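You operate a simulated robot arm through the tools that you are given. There is no shell and no other tool. Be economical: measure what you need, move in short steps, check, and stop when the job is done.

You run a simulated robot arm. Do the job below in one go: nothing can be reset, and whatever is moved stays where it is left.

JOB
Open the top drawer of the duplicator stand, put the blue ink cartridge from the inside of the top drawer of the duplicator stand on the orange board and shut the drawer again. Press the colour button two times. Put the blue clip from the counter top by the window on the green notebook there. Do these in any order. Set down upright: blue ink cartridge.

Only the result counts: the job must be done as asked and must still hold three seconds after the hand-in. Knocking over, shifting, dropping, spilling or breaking anything else fails it.

ROBOT AND FRAMES
A 6-joint arm with a two-finger gripper on a trunk, on a base that drives. Base frame: it is fixed to the floor where the robot stands at the start and does not move with it; the origin is under the middle of the robot, x ahead of it, y to its left, z up. Units: mm, degrees, N and s.
With the tool pointing down near the work surface it reaches from about 300 to 360 mm from the robot's upright axis, wherever it stands. Its first joint turns from -69.0 to 172.0 degrees. Places, roughly: blue clip [10750, -3250, 1000]; blue ink cartridge [6750, -250, 250]; colour button [9200, -2200, 1200]; green notebook [10750, -3250, 1000]; orange board (32x21x1 cm) [6800, -2500, 700]; top drawer of the duplicator stand [6500, -300, 300]. Payload 3 kg.
The tool frame sits at the grasp point (the TCP): z along the fingers, y along the line on which they close. The tips reach 30 mm beyond it. The gripper opens to 96 mm. The gripper's body begins 53 mm behind the TCP.
Orientation is told as [roll, pitch, yaw] about the base's x, y, z axes, in that order, counted from this pose: with the fingers straight down and closing along the base's y, the tool's x points along the base's -x, its y along +y and its z along -z.

CONTROLS
- The arm moves only by the tool play_rows. Its arguments are lists of equal length, an entry for each row: "offset": the shift along the tool's x, y, z in mm, a list of three; "rotation": the turn, a rotation vector about the tool's x, y, z in degrees, a list of three; "hand": the opening, from 0 (shut) to 1 (fully open). In form: {"offset": [[dx, dy, dz], ...], "rotation": [[wx, wy, wz], ...], "hand": [hand, ...]}. A call has 1 to 10 rows; each row is the pose to reach, as a shift and turn from the pose commanded when the call began, along the tool's axes at that moment. Each row takes 0.2 s and may step no farther than 50 mm and 8.6 degrees from the row before; otherwise, or with a gripper value out of range, the whole call is refused. Where a pose cannot be reached the arm comes as near as it can. A force on the tool above 40 N (or 10 N above the force at the start of the call, whichever is more), or a blocked arm, ends the call early, and 0.2 s more pass. The fingers move at their own pace (about 153 mm/s each) and stop on an object; they squeeze with about 44 N. The grip force told is the motor's: it shows also when the fingers shut on nothing. Time passes only in rows, and 0.2 s behind the last, so rows that repeat a pose let the fingers close. It gives the time, the measured TCP pose, the force on the tool (base axes), the opening and the grip force at its end, in the units of the frame above (readings bear some noise), with the torque about the TCP (base axes, N m) and any sound that the robot's microphone picked up.
- Cameras (640 x 400 px; columns grow to the right, rows downward): "scene" is now at [135.7, -16.7, 1105.3]; the picture's right is [-0.18, -0.98, 0.00], its down [-0.52, 0.09, -0.85] and it looks along [0.84, -0.15, -0.52] (base axes); focal length 258 px, centre (320, 200). "wrist" rides on the gripper at [73, 23, -83] in the tool frame; the picture's right is [-0.29, 0.96, 0.00], its down [-0.66, -0.20, -0.72] and it looks along [-0.69, -0.21, 0.69] (tool axes); focal length 247 px, centre (320, 200). There is no depth. A picture from a camera that has moved, and an enlarged one, comes with that camera's place and axes in the base frame and with its lens.
- grab_frame(camera): a new picture of that camera. It takes no simulated time.
- lift_body(by): slides the trunk up (or, below 0, down) by that many mm; the arm and the scene camera ride with it, the base frame stays. It gives what a move gives, with no picture.
- roll_base(legs): drives the robot by 1 to 6 legs, each [ahead, left, turn to the left] in mm, mm and degrees, along the robot's own axes; the way and the turn of a leg run together, so that a leg with both is an arc; at most 1500 mm and 180 degrees a leg. The arm and the cameras ride along, it lands a little off, and it stops where it bumps. It gives what a move gives.
- pan_tilt(pan, tilt): turns the head with the scene camera to pan (to the left, within 86 degrees either way) and tilt (down, from -29 to 69), counted from straight ahead of the robot. It gives what a move gives.
- inspect(camera, box): a new picture of the part [left, top, right, bottom] of that camera's present view, enlarged. It takes no simulated time.
- hand_in(): hands the job in; it is judged then, once.

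Work in short steps. Places have to be worked out from the pictures, the camera data and where the tool is seen: move nearer, look again, correct. Check each grasp and each placing, and mend what went wrong. You have 165 turns and 112 pictures in all, those below and enlarged ones among them. Open the gripper and draw the arm clear of the work before you hand the job in, unless the task says otherwise; then end with one line.

The tools are called after ">>>" as a command line: name --argument value ..., lists and objects as JSON in quotes. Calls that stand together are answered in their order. play_rows: Moves the arm, as the interface text tells. Its arguments: {"type":"object","properties":{"offset":{"type":"array"},"rotation":{"type":"array"},"hand":{"type":"array"}},"required":["offset","rotation","hand"]} The other tools are called the same way: lift_body (by) slides the trunk up or down; roll_base (legs) drives the base; pan_tilt (pan, tilt) turns the head that bears the scene camera; grab_frame (camera) takes a picture; inspect (camera, box) takes an enlarged picture of a part of a camera's view; hand_in () hands the job in.

At the start:

```text
t: 0.0
tcp_pos: [499.8, -130.7, 563.7]
orientation: [-0.1, -0.1, 0.0]
contact_force: [0.0, 0.4, 0.4]
wrist_torque: [0.04, 0.0, 0.03]
finger_gap: 95.9
finger_force: 0.0
trunk travel left (down, up): [-450.0, 490.0]
robot x, y, heading: [-0.7, 1.3, 0.0]
head pan, tilt: [-10.1, 31.6]
```

scene: 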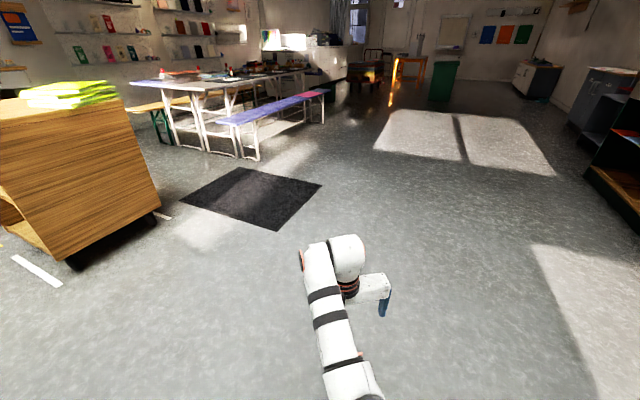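
wrist: 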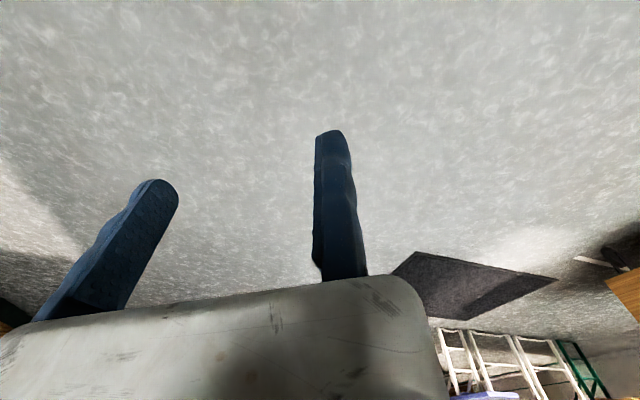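

I start by looking ahead with the head levelled to see the route.

>>> pan_tilt --pan -10 --tilt 8

>>> grab_frame --camera "scene"

>>> inspect --camera "scene" --box '[240, 80, 480, 230]'

```text
t: 0.9
tcp_pos: [500.0, -131.0, 563.8]
orientation: [0.1, 0.0, 0.1]
contact_force: [0.1, -0.3, 0.5]
wrist_torque: [-0.02, 0.0, -0.01]
finger_gap: 96.3
finger_force: 0.1
trunk travel left (down, up): [-450.0, 490.0]
robot x, y, heading: [0.8, -1.4, -0.1]
head pan, tilt: [-10.0, 8.0]
```

```text
109 pictures are left
camera scene: at [138.6, -17.0, 1143.3], right [-0.17, -0.98, 0.0], down [-0.14, 0.02, -0.99], along [0.98, -0.17, -0.14], focal length 258 px, centre (320, 200)
```

scene: 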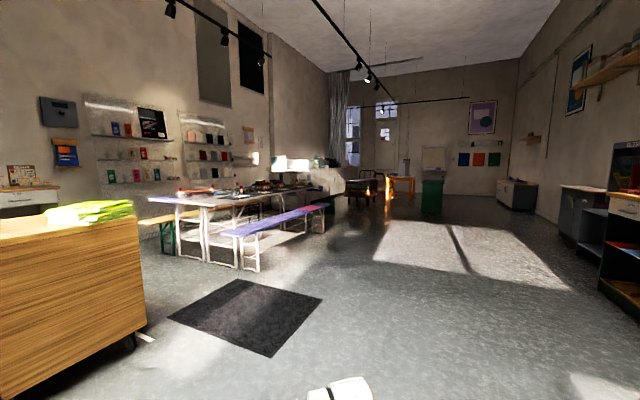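

```text
2.67 times, centred on (360, 155) of scene
camera zoom: at [138.6, -17.0, 1143.3], right [-0.17, -0.98, 0.0], down [-0.14, 0.02, -0.99], along [0.98, -0.17, -0.14], focal length 688 px, centre (213, 320)
```

zoom: 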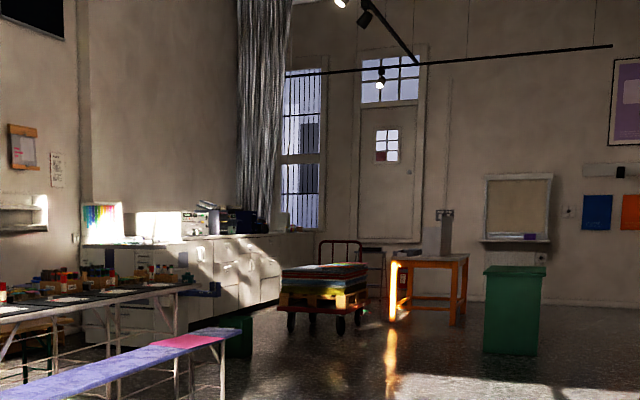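

The trolley with the pile seems to be around (7000,-2450), the stand beyond the tables near (6500,-300). I drive along a clear line to about (5000,-2000).

>>> roll_base --legs '[[0, 0, -21.8], [1350, 0, 0], [1350, 0, 0], [1350, 0, 0], [1200, 0, 0]]'

>>> pan_tilt --pan 20 --tilt 15

>>> grab_frame --camera "scene"

```text
t: 27.0
tcp_pos: [5323.0, -2082.5, 563.6]
orientation: [0.0, 0.0, -19.0]
contact_force: [0.1, 0.1, 0.6]
wrist_torque: [-0.01, 0.03, -0.02]
finger_gap: 96.2
finger_force: 0.0
trunk travel left (down, up): [-450.0, 490.0]
robot x, y, heading: [4891.7, -1798.4, -18.8]
head pan, tilt: [-10.0, 8.0]
```

```text
t: 28.0
tcp_pos: [5322.6, -2083.7, 563.9]
orientation: [-0.1, 0.0, -19.1]
contact_force: [0.4, 0.2, -0.5]
wrist_torque: [-0.01, 0.02, -0.01]
finger_gap: 96.1
finger_force: 0.0
trunk travel left (down, up): [-450.0, 490.0]
robot x, y, heading: [4891.9, -1797.6, -18.9]
head pan, tilt: [20.0, 15.0]
```

```text
107 pictures are left
camera scene: at [5030.6, -1812.3, 1132.0], right [0.02, -1.0, 0.0], down [-0.26, 0.0, -0.97], along [0.97, 0.02, -0.26], focal length 258 px, centre (320, 200)
```

scene: 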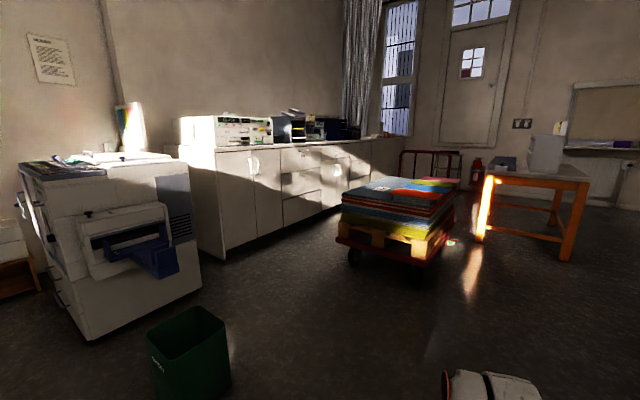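

The duplicator with its stand is on the left, the trolley with boards ahead. I look enlarged at each.

>>> inspect --camera "scene" --box '[0, 130, 260, 350]'

>>> inspect --camera "scene" --box '[310, 150, 490, 270]'

>>> inspect --camera "scene" --box '[170, 90, 410, 200]'

```text
1.82 times, centred on (130, 240) of scene
camera zoom: at [5030.6, -1812.3, 1132.0], right [0.02, -1.0, 0.0], down [-0.26, 0.0, -0.97], along [0.97, 0.02, -0.26], focal length 469 px, centre (666, 127)
```

zoom: 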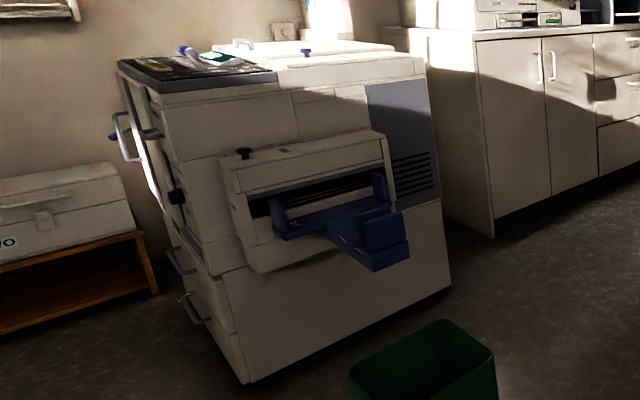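

```text
3.33 times, centred on (400, 210) of scene
camera zoom: at [5030.6, -1812.3, 1132.0], right [0.02, -1.0, 0.0], down [-0.26, 0.0, -0.97], along [0.97, 0.02, -0.26], focal length 859 px, centre (53, 167)
```

zoom: 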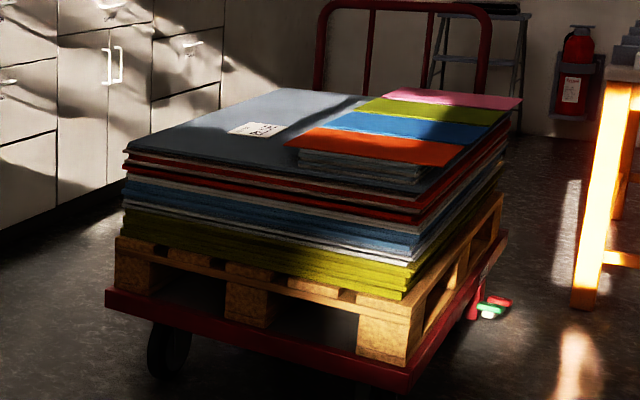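

```text
2.67 times, centred on (290, 145) of scene
camera zoom: at [5030.6, -1812.3, 1132.0], right [0.02, -1.0, 0.0], down [-0.26, 0.0, -0.97], along [0.97, 0.02, -0.26], focal length 688 px, centre (400, 347)
```

zoom: 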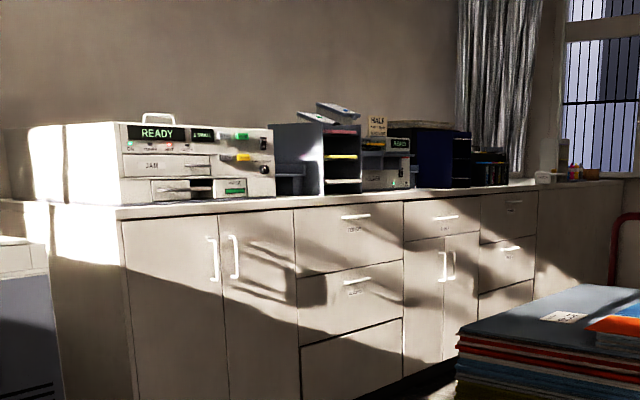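

The stand's drawers face −x. I check the floor space to the left before moving there.

>>> pan_tilt --pan 75 --tilt 22

>>> grab_frame --camera "scene"

```text
t: 29.2
tcp_pos: [5322.6, -2084.4, 563.4]
orientation: [0.0, -0.1, -19.0]
contact_force: [-0.4, 0.0, 0.6]
wrist_torque: [-0.01, -0.01, 0.0]
finger_gap: 96.2
finger_force: 0.0
trunk travel left (down, up): [-450.0, 490.0]
robot x, y, heading: [4894.7, -1794.1, -19.1]
head pan, tilt: [75.0, 22.0]
```

```text
103 pictures are left
camera scene: at [4989.2, -1737.0, 1120.6], right [0.83, -0.56, 0.0], down [-0.21, -0.31, -0.93], along [0.52, 0.77, -0.37], focal length 258 px, centre (320, 200)
```

scene: 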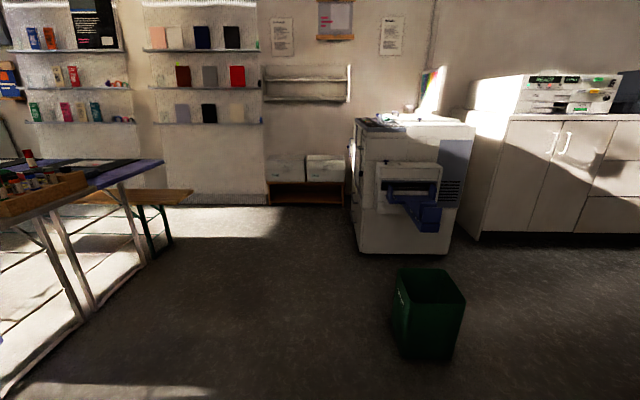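

The way is clear; the bin is near (5890,-1316). I drive to about (5450,-550) and face +x.

>>> roll_base --legs '[[0, 0, 85], [1362, 0, 0], [0, 0, -66]]'

>>> pan_tilt --pan 10 --tilt 35

>>> grab_frame --camera "scene"

```text
t: 42.5
tcp_pos: [5948.5, -643.1, 561.4]
orientation: [0.0, 0.1, 3.1]
contact_force: [0.4, 0.2, 0.1]
wrist_torque: [0.0, 0.01, -0.02]
finger_gap: 96.1
finger_force: 0.1
trunk travel left (down, up): [-450.0, 490.0]
robot x, y, heading: [5444.6, -538.7, 3.0]
head pan, tilt: [75.0, 22.0]
```

```text
t: 43.8
tcp_pos: [5948.2, -643.4, 562.8]
orientation: [0.0, 0.0, 3.1]
contact_force: [0.2, -1.5, -0.2]
wrist_torque: [0.0, -0.01, -0.01]
finger_gap: 96.1
finger_force: 0.1
trunk travel left (down, up): [-450.0, 490.0]
robot x, y, heading: [5446.1, -535.6, 3.1]
head pan, tilt: [10.0, 35.0]
```

```text
102 pictures are left
camera scene: at [5575.6, -516.7, 1100.0], right [0.23, -0.97, 0.0], down [-0.56, -0.13, -0.82], along [0.8, 0.19, -0.57], focal length 258 px, centre (320, 200)
```

scene: 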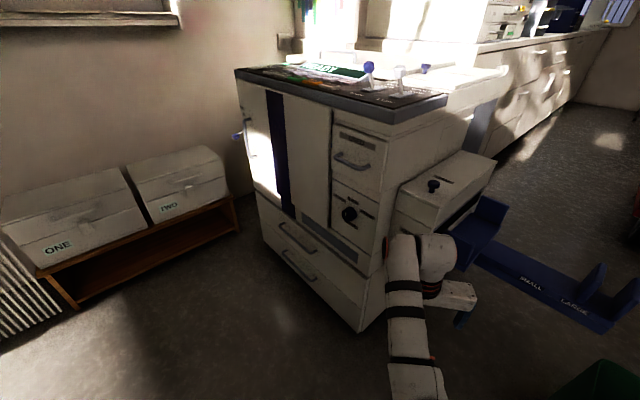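

I zoom in on the stand drawers.

>>> inspect --camera "scene" --box '[230, 120, 400, 340]'

```text
1.82 times, centred on (315, 230) of scene
camera zoom: at [5575.6, -516.7, 1100.0], right [0.23, -0.97, 0.0], down [-0.56, -0.13, -0.82], along [0.8, 0.19, -0.57], focal length 469 px, centre (329, 146)
```

zoom: 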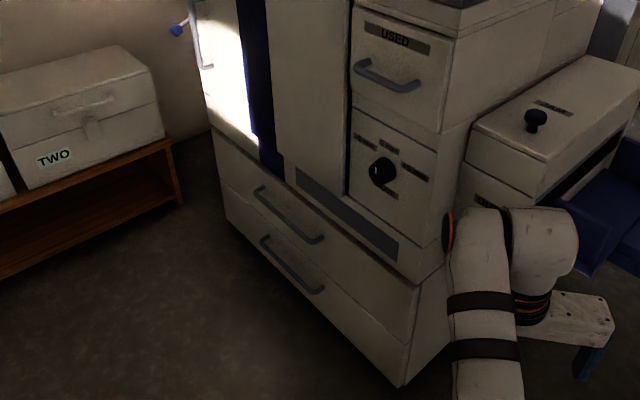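

The stand is turned about −34°: its face runs from about (6170,-540) to (6580,58), the top drawer's handle centre about (6337,-233,347). I drive to a spot about 800 mm squarely in front of it.

>>> roll_base --legs '[[250, 740, 0], [0, 0, -37.4]]'

>>> pan_tilt --pan 0 --tilt 45

>>> grab_frame --camera "scene"

>>> grab_frame --camera "wrist"

```text
t: 49.9
tcp_pos: [5989.2, -163.7, 563.3]
orientation: [0.1, 0.0, -34.4]
contact_force: [0.5, -0.2, 0.7]
wrist_torque: [0.01, -0.01, -0.01]
finger_gap: 96.0
finger_force: 0.1
trunk travel left (down, up): [-450.0, 490.0]
robot x, y, heading: [5650.2, 228.2, -34.3]
head pan, tilt: [10.0, 35.0]
```

```text
t: 50.6
tcp_pos: [5989.4, -162.7, 563.0]
orientation: [0.1, -0.1, -34.5]
contact_force: [0.0, 0.2, 0.8]
wrist_torque: [-0.01, -0.02, 0.02]
finger_gap: 96.3
finger_force: 0.0
trunk travel left (down, up): [-450.0, 490.0]
robot x, y, heading: [5651.6, 228.3, -34.2]
head pan, tilt: [0.0, 45.0]
```

```text
100 pictures are left
camera scene: at [5756.4, 152.3, 1085.2], right [-0.56, -0.83, 0.0], down [-0.58, 0.4, -0.71], along [0.58, -0.4, -0.71], focal length 258 px, centre (320, 200)
```

scene: 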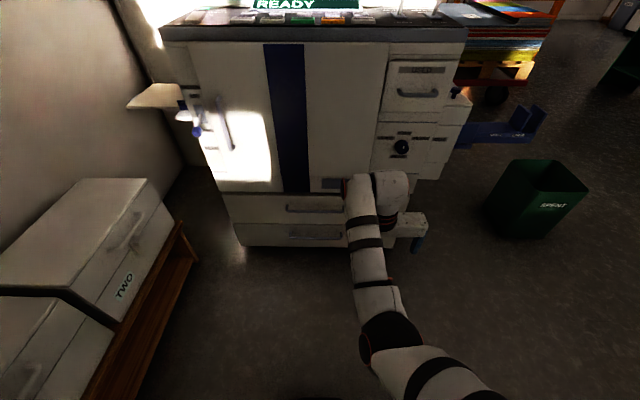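

```text
99 pictures are left
camera wrist: at [5941.5, -102.0, 646.3], right [0.78, 0.62, 0.0], down [0.43, -0.54, 0.72], along [0.45, -0.57, -0.69], focal length 247 px, centre (320, 200)
```

wrist: 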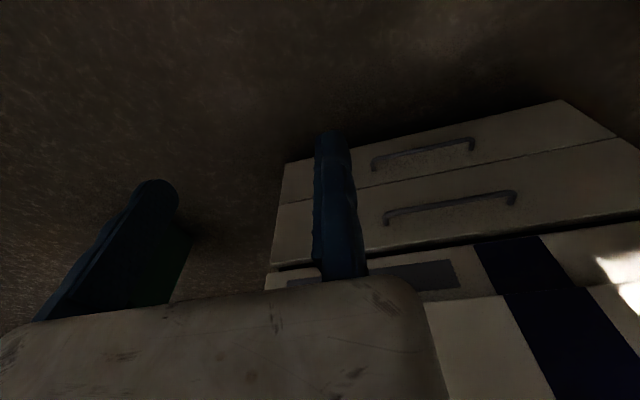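

Triangulated handle: from (6287,-321) to (6413,-137), z≈336. I now turn the tool to point forward with the fingers closing vertically, first 85 of 120 degrees, in free space.

>>> play_rows --offset '[[0, 0, 0], [0, 0, 0], [0, 0, 0], [0, 0, 0], [0, 0, 0], [0, 0, 0], [0, 0, 0], [0, 0, 0], [0, 0, 0], [0, 0, 0]]' --rotation '[[-4.9, -4.9, 4.9], [-9.8, -9.8, 9.8], [-14.7, -14.7, 14.7], [-19.6, -19.6, 19.6], [-24.5, -24.5, 24.5], [-29.4, -29.4, 29.4], [-34.3, -34.3, 34.3], [-39.2, -39.2, 39.2], [-44.1, -44.1, 44.1], [-49, -49, 49]]' --hand '[1, 1, 1, 1, 1, 1, 1, 1, 1, 1]'

```text
t: 52.8
tcp_pos: [5987.8, -163.6, 563.4]
orientation: [66.0, -15.7, -100.4]
contact_force: [-0.3, -0.4, -0.2]
wrist_torque: [-0.01, -0.05, 0.01]
finger_gap: 95.9
finger_force: 0.0
trunk travel left (down, up): [-450.0, 490.0]
robot x, y, heading: [5651.2, 225.8, -34.1]
head pan, tilt: [0.0, 45.0]
```

The arm follows well. I finish the turn.

>>> play_rows --offset '[[0, 0, 0], [0, 0, 0], [0, 0, 0], [0, 0, 0], [0, 0, 0]]' --rotation '[[-4.05, -4.05, 4.05], [-8.1, -8.1, 8.1], [-12.15, -12.15, 12.15], [-16.2, -16.2, 16.2], [-20.28, -20.28, 20.28]]' --hand '[1, 1, 1, 1, 1]'

>>> lift_body --by -227

>>> grab_frame --camera "wrist"

```text
t: 54.0
tcp_pos: [5983.2, -179.8, 566.8]
orientation: [90.7, -5.0, -123.4]
contact_force: [-0.2, -0.7, 0.1]
wrist_torque: [-0.02, 0.03, 0.03]
finger_gap: 96.1
finger_force: 0.0
trunk travel left (down, up): [-450.0, 490.0]
robot x, y, heading: [5650.1, 226.5, -34.3]
head pan, tilt: [0.0, 45.0]
```

```text
t: 56.4
tcp_pos: [5978.7, -177.8, 332.7]
orientation: [90.0, -5.0, -123.2]
contact_force: [0.7, 0.3, -0.1]
wrist_torque: [-0.01, 0.02, 0.0]
finger_gap: 95.8
finger_force: 0.0
trunk travel left (down, up): [-223.0, 717.0]
robot x, y, heading: [5653.5, 225.4, -34.3]
head pan, tilt: [0.0, 45.0]
```

```text
98 pictures are left
camera wrist: at [5950.1, -68.8, 349.9], right [-0.11, -0.17, 0.98], down [-0.98, -0.17, -0.14], along [0.19, -0.97, -0.15], focal length 247 px, centre (320, 200)
```

wrist: 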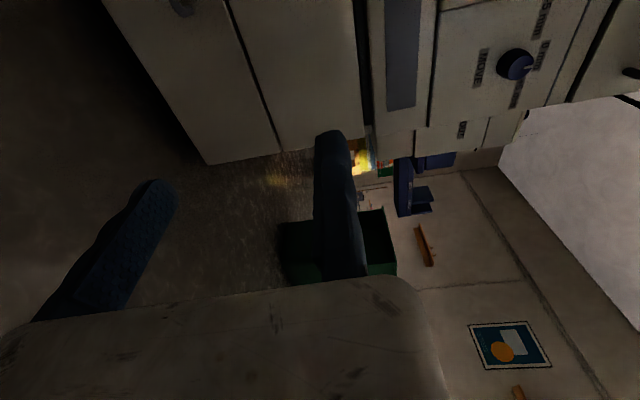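

The tool is horizontal at z≈333. I drive 190 ahead and 160 left to come in front of the handle, then look.

>>> roll_base --legs '[[0, 160, 0], [190, 0, 0]]'

>>> grab_frame --camera "wrist"

>>> pan_tilt --pan -5 --tilt 55

>>> grab_frame --camera "scene"

```text
t: 59.0
tcp_pos: [6226.1, -149.3, 334.1]
orientation: [89.9, -5.1, -123.7]
contact_force: [-0.2, 0.4, -0.6]
wrist_torque: [0.03, 0.03, 0.03]
finger_gap: 96.1
finger_force: 0.0
trunk travel left (down, up): [-223.0, 717.0]
robot x, y, heading: [5904.1, 258.0, -34.5]
head pan, tilt: [0.0, 45.0]
```

```text
97 pictures are left
camera wrist: at [6198.1, -39.6, 349.5], right [-0.11, -0.17, 0.98], down [-0.98, -0.16, -0.14], along [0.18, -0.97, -0.15], focal length 247 px, centre (320, 200)
```

wrist: 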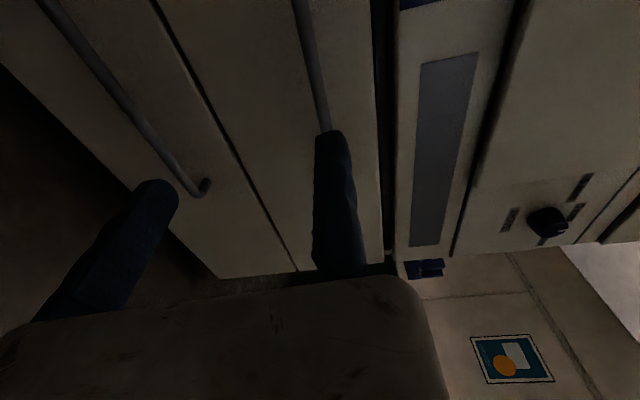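

```text
t: 59.7
tcp_pos: [6224.7, -149.3, 333.2]
orientation: [89.9, -5.2, -123.5]
contact_force: [-0.4, -0.6, 0.8]
wrist_torque: [0.02, 0.0, -0.02]
finger_gap: 95.9
finger_force: 0.1
trunk travel left (down, up): [-223.0, 717.0]
robot x, y, heading: [5903.2, 259.2, -34.6]
head pan, tilt: [-5.0, 55.0]
```

```text
96 pictures are left
camera scene: at [5994.2, 182.5, 844.8], right [-0.64, -0.77, 0.0], down [-0.63, 0.52, -0.57], along [0.44, -0.37, -0.82], focal length 258 px, centre (320, 200)
```

scene: 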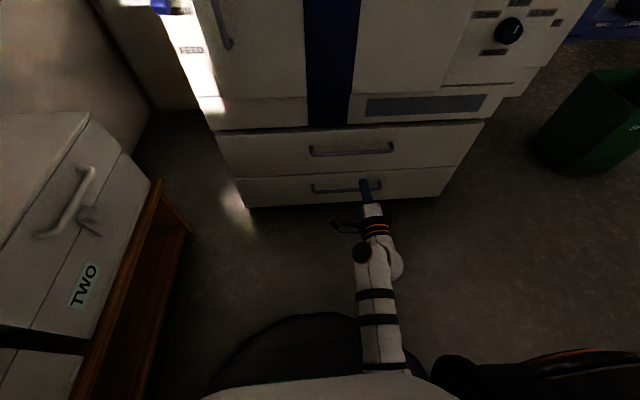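

Bar is at u≈5365, z≈330, the TCP 140 mm short and centred. I extend along the tool by 125 mm.

>>> play_rows --offset '[[0, 0, 35], [0, 0, 70], [0, 0, 100], [0, 0, 122]]' --rotation '[[0, 0, 0], [0, 0, 0], [0, 0, 0], [0, 0, 0]]' --hand '[1, 1, 1, 1]'

>>> grab_frame --camera "wrist"

```text
t: 60.7
tcp_pos: [6314.5, -200.6, 334.5]
orientation: [90.3, -5.0, -123.2]
contact_force: [-0.1, 0.0, -0.2]
wrist_torque: [-0.01, 0.01, 0.02]
finger_gap: 96.1
finger_force: 0.2
out of reach, approached as far as the arm can: row 3, 4
trunk travel left (down, up): [-223.0, 717.0]
robot x, y, heading: [5896.0, 256.3, -34.6]
head pan, tilt: [-5.0, 55.0]
```

```text
95 pictures are left
camera wrist: at [6285.3, -89.8, 350.8], right [-0.12, -0.17, 0.98], down [-0.97, -0.17, -0.15], along [0.19, -0.97, -0.15], focal length 247 px, centre (320, 200)
```

wrist: 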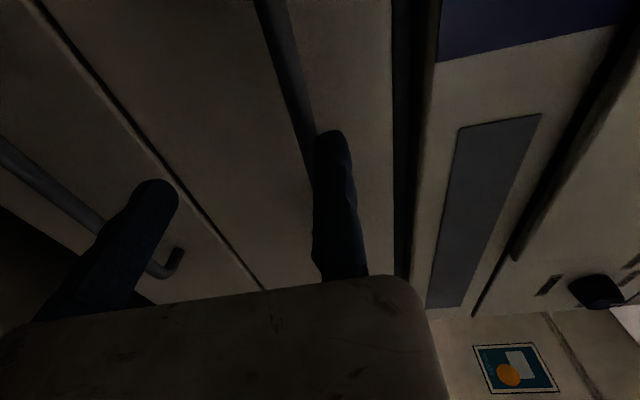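

The TCP is about 35 mm short of the bar at arm's limit; I drive the base 33 mm ahead.

>>> roll_base --legs '[[33, 0, 0]]'

>>> grab_frame --camera "wrist"

```text
t: 61.5
tcp_pos: [6341.8, -218.1, 335.7]
orientation: [90.4, -5.1, -123.2]
contact_force: [2.0, -0.4, 5.1]
wrist_torque: [0.04, -0.06, -0.05]
finger_gap: 96.0
finger_force: 0.0
trunk travel left (down, up): [-223.0, 717.0]
robot x, y, heading: [5928.8, 238.4, -34.9]
head pan, tilt: [-5.0, 55.0]
```

```text
94 pictures are left
camera wrist: at [6312.7, -108.7, 351.5], right [-0.12, -0.17, 0.98], down [-0.97, -0.17, -0.15], along [0.19, -0.97, -0.15], focal length 247 px, centre (320, 200)
```

wrist: 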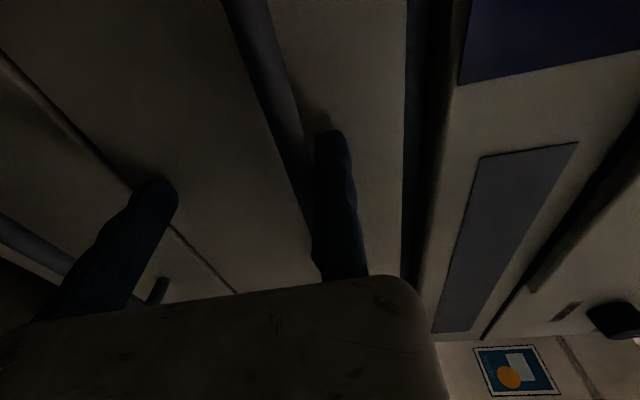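

The bar lies between the fingers with tips at the face. I close the gripper.

>>> play_rows --offset '[[0, 0, 0], [0, 0, 0], [0, 0, 0]]' --rotation '[[0, 0, 0], [0, 0, 0], [0, 0, 0]]' --hand '[0.5, 0.0, 0.0]'

```text
t: 62.4
tcp_pos: [6341.9, -218.6, 335.4]
orientation: [90.4, -4.9, -123.2]
contact_force: [0.7, -1.4, 2.1]
wrist_torque: [0.9, -0.65, -0.22]
finger_gap: 13.2
finger_force: 45.3
trunk travel left (down, up): [-223.0, 717.0]
robot x, y, heading: [5930.9, 237.3, -34.4]
head pan, tilt: [-5.0, 55.0]
```

Gripped (gap 13 mm). I pull by backing the base 150 mm.

>>> roll_base --legs '[[-150, 0, 0]]'

>>> grab_frame --camera "scene"

```text
t: 63.7
tcp_pos: [6218.6, -132.1, 335.5]
orientation: [90.3, -4.9, -123.1]
contact_force: [19.1, 28.5, 2.6]
wrist_torque: [1.08, -0.83, 0.13]
finger_gap: 13.1
finger_force: 45.3
trunk travel left (down, up): [-223.0, 717.0]
robot x, y, heading: [5805.4, 322.6, -34.7]
head pan, tilt: [-5.0, 55.0]
```

```text
93 pictures are left
camera scene: at [5899.0, 250.4, 844.9], right [-0.64, -0.77, 0.0], down [-0.63, 0.52, -0.57], along [0.44, -0.37, -0.82], focal length 258 px, centre (320, 200)
```

scene: 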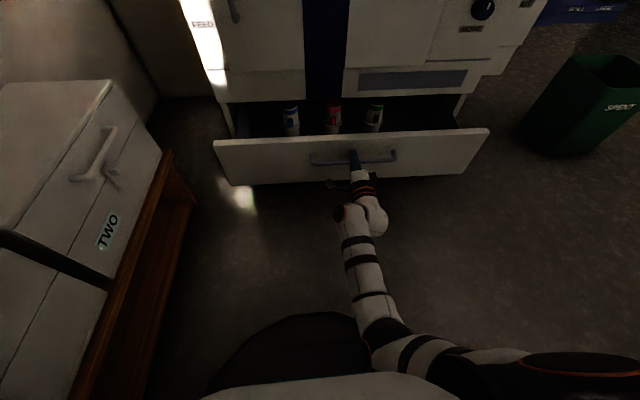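

The drawer is opening; three cartridges are visible. I pull on another 130 mm with a slight lateral correction.

>>> roll_base --legs '[[-130, 6, 0]]'

>>> grab_frame --camera "scene"

```text
t: 65.0
tcp_pos: [6113.5, -55.7, 335.7]
orientation: [90.4, -4.8, -123.3]
contact_force: [-18.2, -25.4, 3.0]
wrist_torque: [0.71, -0.46, -0.12]
finger_gap: 13.6
finger_force: 44.8
trunk travel left (down, up): [-223.0, 717.0]
robot x, y, heading: [5698.2, 405.7, -34.6]
head pan, tilt: [-5.0, 55.0]
```

```text
92 pictures are left
camera scene: at [5793.8, 325.8, 844.9], right [-0.64, -0.77, 0.0], down [-0.63, 0.52, -0.57], along [0.44, -0.36, -0.82], focal length 258 px, centre (320, 200)
```

scene: 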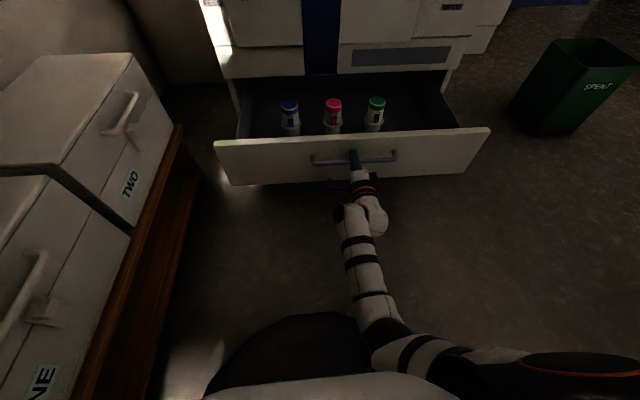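

About 278 mm open; the cartridges stand near the face line. I pull 70 mm more for room.

>>> roll_base --legs '[[-70, -3, 0]]'

>>> grab_frame --camera "scene"

```text
t: 66.0
tcp_pos: [6057.1, -16.9, 336.0]
orientation: [90.3, -4.9, -123.1]
contact_force: [20.1, 9.5, 2.3]
wrist_torque: [0.88, -0.75, 0.82]
finger_gap: 13.2
finger_force: 44.8
trunk travel left (down, up): [-223.0, 717.0]
robot x, y, heading: [5640.2, 436.2, -34.7]
head pan, tilt: [-5.0, 55.0]
```

```text
91 pictures are left
camera scene: at [5737.8, 364.1, 844.8], right [-0.64, -0.77, 0.0], down [-0.63, 0.52, -0.57], along [0.44, -0.37, -0.82], focal length 258 px, centre (320, 200)
```

scene: 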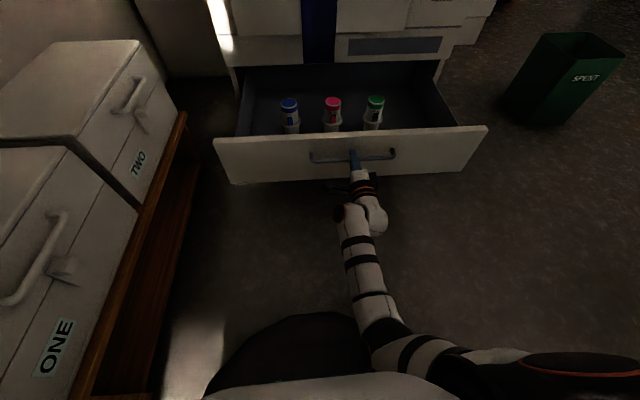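

Drawer is ~350 mm open. I release the handle and back the arm and base off to look inside.

>>> play_rows --offset '[[0, 0, 0], [0, 0, 0], [0, 0, -30], [0, 0, -60]]' --rotation '[[0, 0, 0], [0, 0, 0], [0, 0, 0], [0, 0, 0]]' --hand '[0.6, 0.8, 0.8, 0.8]'

>>> roll_base --legs '[[-40, 0, 0]]'

>>> lift_body --by 227

>>> pan_tilt --pan 0 --tilt 60

>>> grab_frame --camera "scene"

```text
t: 67.0
tcp_pos: [6008.1, 13.3, 335.1]
orientation: [90.4, -5.1, -123.1]
contact_force: [0.3, -0.1, -0.4]
wrist_torque: [-0.01, 0.0, -0.03]
finger_gap: 77.0
finger_force: 0.1
trunk travel left (down, up): [-223.0, 717.0]
robot x, y, heading: [5643.0, 439.2, -34.7]
head pan, tilt: [-5.0, 55.0]
```

```text
t: 67.9
tcp_pos: [5975.8, 36.7, 335.2]
orientation: [90.3, -5.0, -123.2]
contact_force: [-0.7, 0.4, -0.2]
wrist_torque: [0.0, 0.05, 0.0]
finger_gap: 76.7
finger_force: 0.1
trunk travel left (down, up): [-223.0, 717.0]
robot x, y, heading: [5608.1, 462.9, -34.6]
head pan, tilt: [-5.0, 55.0]
```

```text
t: 70.3
tcp_pos: [5973.4, 36.7, 561.1]
orientation: [90.1, -5.0, -123.1]
contact_force: [0.0, 0.4, 0.5]
wrist_torque: [0.01, 0.0, -0.01]
finger_gap: 76.8
finger_force: 0.0
trunk travel left (down, up): [-450.0, 490.0]
robot x, y, heading: [5610.4, 460.5, -34.7]
head pan, tilt: [-5.0, 55.0]
```

```text
t: 70.9
tcp_pos: [5973.2, 36.7, 561.4]
orientation: [90.2, -4.9, -123.2]
contact_force: [-0.5, 0.4, 0.2]
wrist_torque: [-0.01, 0.01, 0.02]
finger_gap: 76.7
finger_force: 0.1
trunk travel left (down, up): [-450.0, 490.0]
robot x, y, heading: [5610.3, 460.7, -34.7]
head pan, tilt: [0.0, 60.0]
```

```text
90 pictures are left
camera scene: at [5703.7, 394.3, 1065.7], right [-0.57, -0.82, 0.0], down [-0.71, 0.49, -0.5], along [0.41, -0.28, -0.87], focal length 258 px, centre (320, 200)
```

scene: 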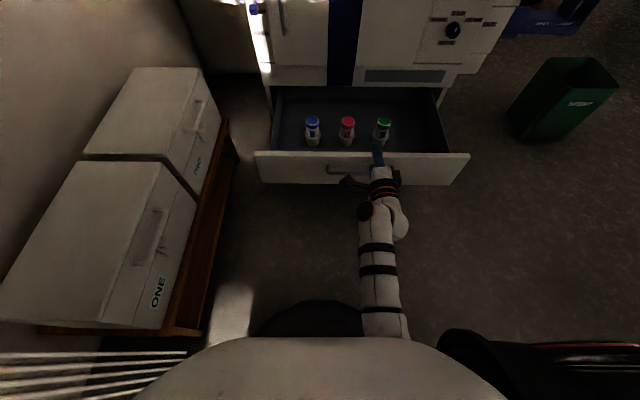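

Cap estimate: blue at about u 5247 (≈ local), v 3560, top z≈365. I turn the tool back to pointing down.

>>> play_rows --offset '[[0, 0, 0], [0, 0, 0], [0, 0, 0], [0, 0, 0], [0, 0, 0], [0, 0, 0], [0, 0, 0], [0, 0, 0], [0, 0, 0], [0, 0, 0]]' --rotation '[[4.9, 4.9, -4.9], [9.8, 9.8, -9.8], [14.7, 14.7, -14.7], [19.6, 19.6, -19.6], [24.5, 24.5, -24.5], [29.4, 29.4, -29.4], [34.3, 34.3, -34.3], [39.2, 39.2, -39.2], [44.1, 44.1, -44.1], [49, 49, -49]]' --hand '[1, 1, 1, 1, 1, 1, 1, 1, 1, 1]'

>>> play_rows --offset '[[0, 0, 0], [0, 0, 0], [0, 0, 0], [0, 0, 0], [0, 0, 0]]' --rotation '[[4.05, 4.05, -4.05], [8.1, 8.1, -8.1], [12.15, 12.15, -12.15], [16.2, 16.2, -16.2], [20.28, 20.28, -20.28]]' --hand '[1, 1, 1, 1, 1]'

```text
t: 73.1
tcp_pos: [5974.3, 36.8, 561.8]
orientation: [19.3, -17.9, -55.7]
contact_force: [-0.5, -0.4, -0.1]
wrist_torque: [0.03, -0.01, -0.02]
finger_gap: 95.9
finger_force: 0.1
trunk travel left (down, up): [-450.0, 490.0]
robot x, y, heading: [5608.1, 461.6, -34.2]
head pan, tilt: [0.0, 60.0]
```

```text
t: 74.3
tcp_pos: [5973.4, 36.7, 562.1]
orientation: [-5.0, -0.1, -33.1]
contact_force: [0.0, 0.6, -0.1]
wrist_torque: [0.01, 0.01, 0.01]
finger_gap: 96.0
finger_force: 0.1
trunk travel left (down, up): [-450.0, 490.0]
robot x, y, heading: [5610.3, 462.1, -34.2]
head pan, tilt: [0.0, 60.0]
```

Reach is fine (559 mm radial now). I level the tool and shift it left over to the robot's centre line at height.

>>> play_rows --offset '[[0, 0, 0], [0, 45, 0], [0, 90, 0], [0, 135, 0], [0, 165, 0]]' --rotation '[[-5, 0, 1.2], [-5, 0, 1.2], [-5, 0, 1.2], [-5, 0, 1.2], [-5, 0, 1.2]]' --hand '[1, 1, 1, 1, 1]'

>>> grab_frame --camera "scene"

>>> grab_frame --camera "wrist"

```text
t: 75.5
tcp_pos: [6063.8, 138.7, 543.7]
orientation: [0.2, -0.5, -34.3]
contact_force: [0.3, -0.8, -0.2]
wrist_torque: [0.02, 0.0, 0.02]
finger_gap: 96.3
finger_force: 0.1
out of reach, approached as far as the arm can: row 4, 5
trunk travel left (down, up): [-450.0, 490.0]
robot x, y, heading: [5610.3, 459.8, -34.6]
head pan, tilt: [0.0, 60.0]
```

```text
89 pictures are left
camera scene: at [5703.4, 393.8, 1065.7], right [-0.57, -0.82, 0.0], down [-0.71, 0.49, -0.5], along [0.41, -0.28, -0.87], focal length 258 px, centre (320, 200)
```

scene: 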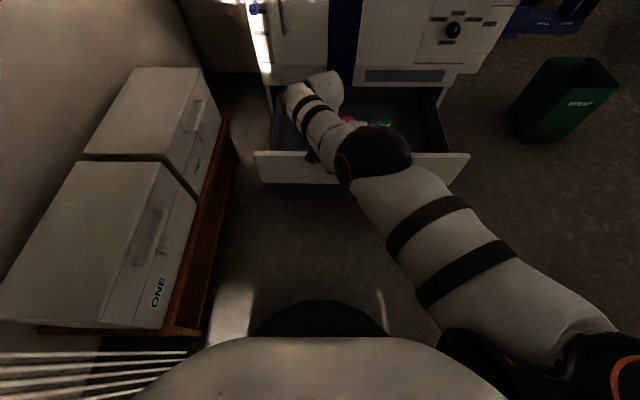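

```text
88 pictures are left
camera wrist: at [6014.7, 199.9, 626.8], right [0.78, 0.62, 0.01], down [0.42, -0.54, 0.73], along [0.46, -0.57, -0.69], focal length 247 px, centre (320, 200)
```

wrist: 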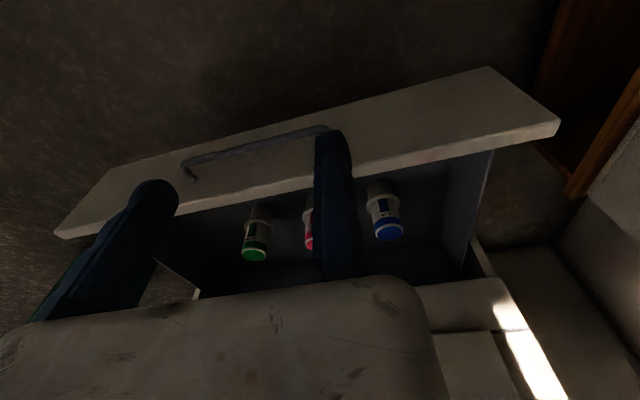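

Refined: blue cap at u≈5266, v≈3562, top z≈347 (≈[6355,-23]). I drive 330 ahead and 30 left at this height, then look again.

>>> roll_base --legs '[[310, 28, 0]]'

>>> grab_frame --camera "wrist"

>>> grab_frame --camera "scene"

```text
t: 77.6
tcp_pos: [6329.2, -15.5, 543.3]
orientation: [0.1, -0.2, -34.7]
contact_force: [0.6, 0.0, 0.1]
wrist_torque: [-0.03, 0.02, 0.02]
finger_gap: 95.9
finger_force: 0.1
trunk travel left (down, up): [-450.0, 490.0]
robot x, y, heading: [5877.3, 308.7, -35.0]
head pan, tilt: [0.0, 60.0]
```

```text
87 pictures are left
camera wrist: at [6280.7, 45.3, 626.0], right [0.79, 0.62, 0.0], down [0.42, -0.54, 0.73], along [0.45, -0.57, -0.69], focal length 247 px, centre (320, 200)
```

wrist: 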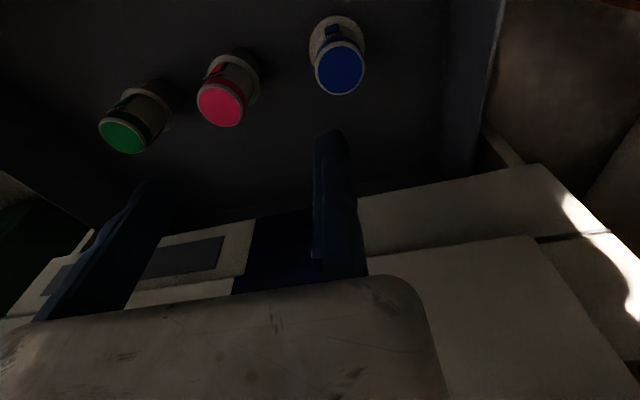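

```text
86 pictures are left
camera scene: at [5971.8, 241.7, 1065.6], right [-0.57, -0.82, 0.0], down [-0.71, 0.5, -0.5], along [0.41, -0.29, -0.87], focal length 258 px, centre (320, 200)
```

scene: 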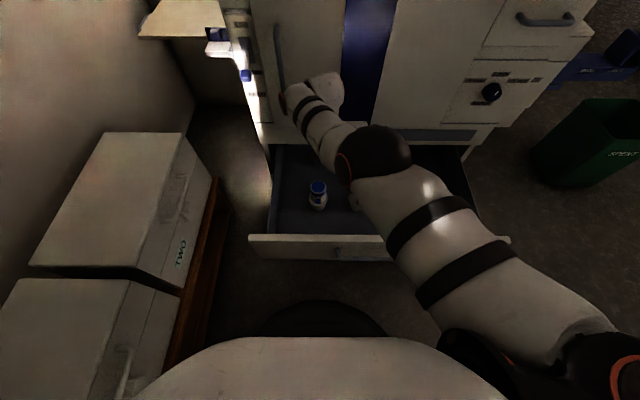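

Both views agree: cap top at (6356,-16,347). I nudge the base 22 ahead, 15 left and lower the trunk partway, then check.

>>> roll_base --legs '[[23, 15, 0]]'

>>> lift_body --by -130

>>> grab_frame --camera "wrist"

>>> grab_frame --camera "scene"

```text
t: 78.4
tcp_pos: [6356.5, -17.5, 542.6]
orientation: [0.1, -0.2, -34.8]
contact_force: [0.0, 0.1, -0.5]
wrist_torque: [0.03, 0.03, 0.03]
finger_gap: 95.7
finger_force: 0.1
trunk travel left (down, up): [-450.0, 490.0]
robot x, y, heading: [5904.8, 308.7, -35.0]
head pan, tilt: [0.0, 60.0]
```

```text
t: 80.0
tcp_pos: [6357.5, -16.7, 413.7]
orientation: [0.1, -0.3, -34.7]
contact_force: [0.0, -0.5, 0.3]
wrist_torque: [0.04, -0.02, -0.01]
finger_gap: 95.7
finger_force: 0.1
trunk travel left (down, up): [-320.0, 620.0]
robot x, y, heading: [5902.4, 309.0, -34.6]
head pan, tilt: [0.0, 60.0]
```

```text
85 pictures are left
camera wrist: at [6308.3, 44.5, 496.3], right [0.79, 0.62, 0.0], down [0.42, -0.54, 0.73], along [0.45, -0.57, -0.69], focal length 247 px, centre (320, 200)
```

wrist: 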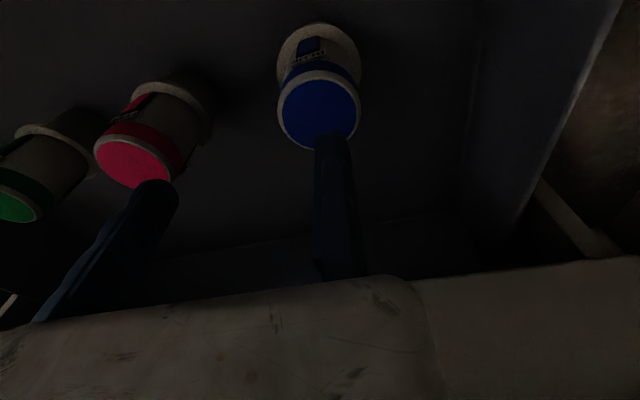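

```text
84 pictures are left
camera scene: at [5999.2, 241.1, 935.7], right [-0.57, -0.82, 0.0], down [-0.71, 0.5, -0.5], along [0.41, -0.29, -0.87], focal length 258 px, centre (320, 200)
```

scene: 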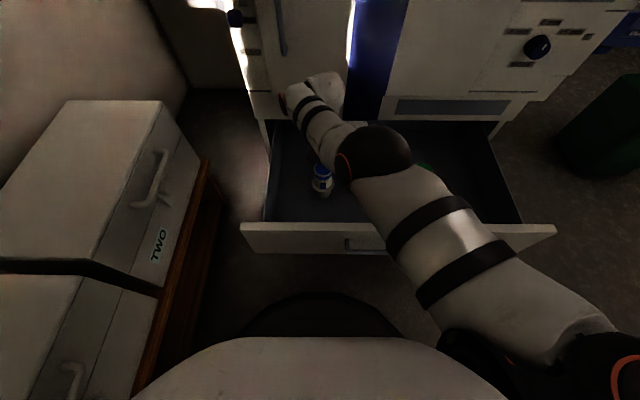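

Aligned within ~5 mm. I lower 88 mm more to straddle the cartridge.

>>> lift_body --by -60

>>> lift_body --by -28

>>> grab_frame --camera "wrist"

```text
t: 80.7
tcp_pos: [6362.9, -21.2, 385.5]
orientation: [0.2, -2.0, -34.6]
contact_force: [0.0, 0.3, 20.5]
wrist_torque: [0.21, 0.07, 0.03]
finger_gap: 96.0
finger_force: 0.1
trunk travel left (down, up): [-282.0, 658.0]
robot x, y, heading: [5906.2, 307.6, -34.8]
head pan, tilt: [0.0, 60.0]
stopped: the force on the tool passed its limit at 54 N (the readings are from after the stop); the commanded pose is now the measured one
```

```text
t: 81.0
tcp_pos: [6365.3, -23.3, 386.3]
orientation: [0.0, -2.7, -34.6]
contact_force: [0.7, -1.0, 20.1]
wrist_torque: [0.07, 0.14, -0.03]
finger_gap: 96.1
finger_force: 0.1
trunk travel left (down, up): [-277.0, 663.0]
robot x, y, heading: [5907.4, 305.4, -35.2]
head pan, tilt: [0.0, 60.0]
stopped: the force on the tool passed its limit at 50 N (the readings are from after the stop); the commanded pose is now the measured one
```

```text
83 pictures are left
camera wrist: at [6314.7, 40.5, 466.0], right [0.78, 0.62, 0.01], down [0.4, -0.52, 0.75], along [0.47, -0.58, -0.66], focal length 247 px, centre (320, 200)
```

wrist: 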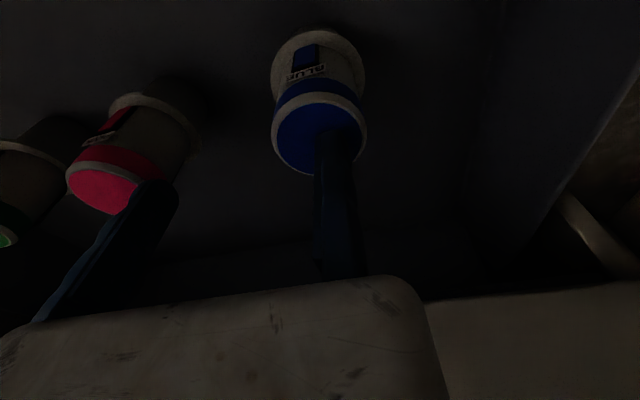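

A fingertip seems to be touching the cap (20 N up). I raise the trunk 25 mm to relieve it and look closely from the scene camera.

>>> lift_body --by 25

>>> inspect --camera "scene" --box '[260, 60, 400, 220]'

>>> inspect --camera "wrist" --box '[0, 0, 640, 400]'

```text
t: 81.8
tcp_pos: [6364.0, -21.6, 405.5]
orientation: [0.1, -1.9, -34.6]
contact_force: [-0.1, 0.2, 0.7]
wrist_torque: [0.02, -0.02, -0.04]
finger_gap: 95.8
finger_force: 0.0
trunk travel left (down, up): [-302.0, 638.0]
robot x, y, heading: [5909.5, 307.7, -35.1]
head pan, tilt: [0.0, 60.0]
```

```text
2.50 times, centred on (330, 140) of scene
camera zoom: at [5999.4, 240.8, 917.4], right [-0.57, -0.82, 0.0], down [-0.71, 0.5, -0.5], along [0.41, -0.29, -0.87], focal length 644 px, centre (295, 350)
```

zoom: 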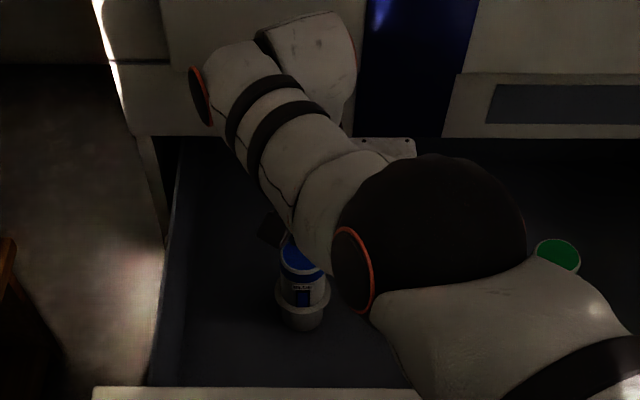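

```text
1.00 times, centred on (320, 200) of wrist (not enlarged: the box is as wide or as high as the picture)
camera zoom: at [6314.0, 40.8, 487.2], right [0.78, 0.62, 0.01], down [0.41, -0.53, 0.75], along [0.47, -0.58, -0.67], focal length 247 px, centre (320, 200)
```

zoom: 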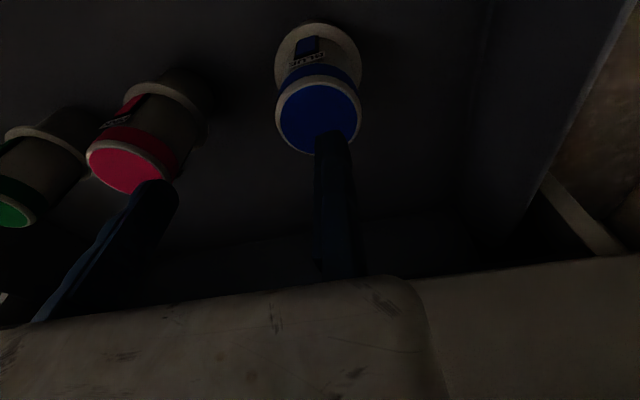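

The wrist picture places the two fingers around tool y≈+9 and −103, not symmetric about the TCP. I half-close the hand in place to learn how the fingers really sit.

>>> play_rows --offset '[[0, 0, 0], [0, 0, 0]]' --rotation '[[0, 0, 0], [0, 0, 0]]' --hand '[0.5, 0.5]'

>>> grab_frame --camera "wrist"

```text
t: 82.4
tcp_pos: [6363.8, -22.1, 406.6]
orientation: [-0.1, -2.2, -34.6]
contact_force: [-0.1, -0.3, -0.1]
wrist_torque: [0.0, -0.05, 0.03]
finger_gap: 48.0
finger_force: 0.1
trunk travel left (down, up): [-302.0, 638.0]
robot x, y, heading: [5907.6, 307.3, -35.0]
head pan, tilt: [0.0, 60.0]
```

```text
80 pictures are left
camera wrist: at [6314.1, 40.8, 487.6], right [0.78, 0.62, 0.01], down [0.41, -0.53, 0.75], along [0.47, -0.58, -0.67], focal length 247 px, centre (320, 200)
```

wrist: 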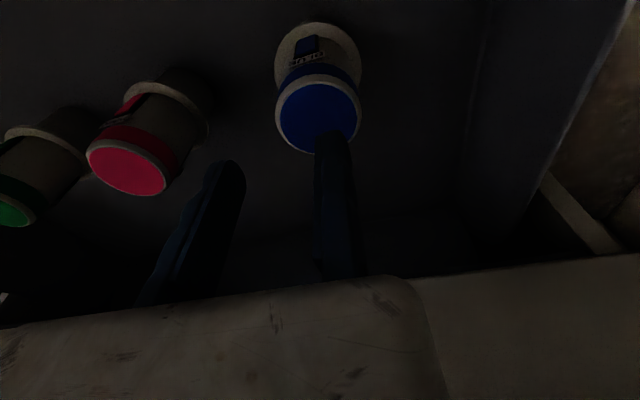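

The +y finger is fixed at the TCP and only the −y finger moves, so an object's centre must lie at −D/2. I shift the tool 31 mm left and 11 mm back, level it, and reopen.

>>> play_rows --offset '[[5, 15, 0], [11, 31, 0], [11, 31, 0]]' --rotation '[[0, 1, 0], [0, 2.1, 0], [0, 2.1, 0]]' --hand '[1, 1, 1]'

>>> grab_frame --camera "wrist"

```text
t: 83.2
tcp_pos: [6356.7, -17.6, 402.4]
orientation: [0.1, 0.1, -34.5]
contact_force: [0.0, 0.4, 0.3]
wrist_torque: [0.01, -0.01, 0.0]
finger_gap: 96.1
finger_force: 0.0
out of reach, approached as far as the arm can: row 1, 2, 3
trunk travel left (down, up): [-302.0, 638.0]
robot x, y, heading: [5903.1, 310.3, -34.8]
head pan, tilt: [0.0, 60.0]
```

```text
79 pictures are left
camera wrist: at [6309.9, 43.3, 486.3], right [0.78, 0.62, 0.0], down [0.43, -0.54, 0.72], along [0.45, -0.57, -0.69], focal length 247 px, centre (320, 200)
```

wrist: 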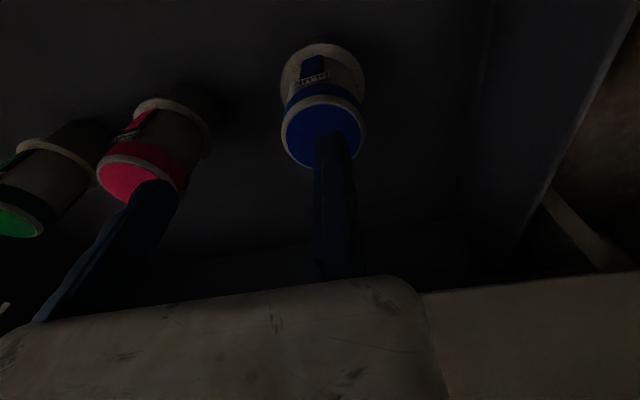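

The arm is at its lateral limit, so I shift the base 33 mm left instead.

>>> roll_base --legs '[[-5, 33, 0]]'

>>> grab_frame --camera "wrist"

```text
t: 84.0
tcp_pos: [6372.2, 12.2, 402.2]
orientation: [0.1, 0.1, -34.7]
contact_force: [0.5, -0.8, -0.3]
wrist_torque: [-0.02, 0.01, 0.01]
finger_gap: 96.0
finger_force: 0.1
trunk travel left (down, up): [-302.0, 638.0]
robot x, y, heading: [5922.5, 337.9, -35.1]
head pan, tilt: [0.0, 60.0]
```

```text
78 pictures are left
camera wrist: at [6324.7, 73.4, 486.1], right [0.79, 0.62, 0.0], down [0.43, -0.54, 0.72], along [0.45, -0.57, -0.69], focal length 247 px, centre (320, 200)
```

wrist: 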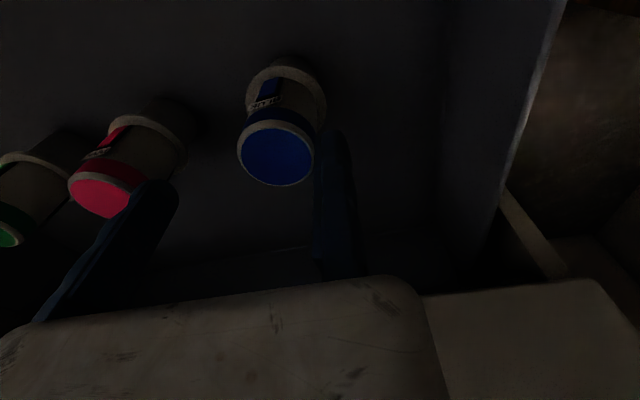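

The cartridge now sits between the fingers, about 9 mm ahead of centre. I nudge the base 9 mm ahead and lower 58 mm.

>>> roll_base --legs '[[9, 0, 0]]'

>>> lift_body --by -58

>>> grab_frame --camera "wrist"

```text
t: 84.8
tcp_pos: [6379.7, 5.7, 402.5]
orientation: [0.1, 0.2, -34.7]
contact_force: [-0.1, -0.1, -0.1]
wrist_torque: [-0.01, -0.03, 0.0]
finger_gap: 96.1
finger_force: 0.0
trunk travel left (down, up): [-302.0, 638.0]
robot x, y, heading: [5927.5, 335.0, -34.6]
head pan, tilt: [0.0, 60.0]
```

```text
t: 85.7
tcp_pos: [6379.5, 7.5, 344.1]
orientation: [0.1, -0.1, -34.7]
contact_force: [0.3, 0.4, 0.3]
wrist_torque: [-0.02, 0.02, 0.02]
finger_gap: 96.2
finger_force: 0.0
trunk travel left (down, up): [-244.0, 696.0]
robot x, y, heading: [5929.8, 331.6, -34.5]
head pan, tilt: [0.0, 60.0]
```

```text
77 pictures are left
camera wrist: at [6332.2, 68.1, 428.2], right [0.79, 0.62, 0.0], down [0.43, -0.54, 0.72], along [0.45, -0.57, -0.69], focal length 247 px, centre (320, 200)
```

wrist: 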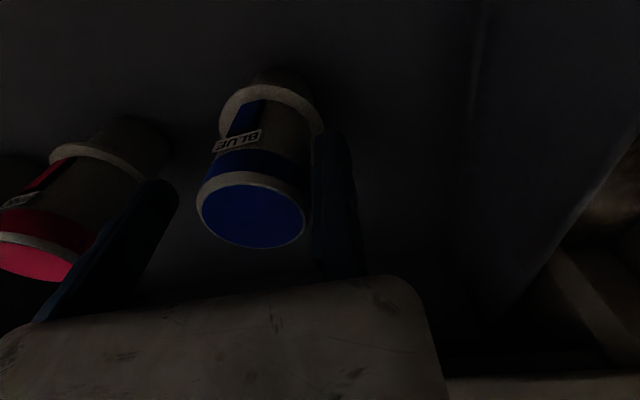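

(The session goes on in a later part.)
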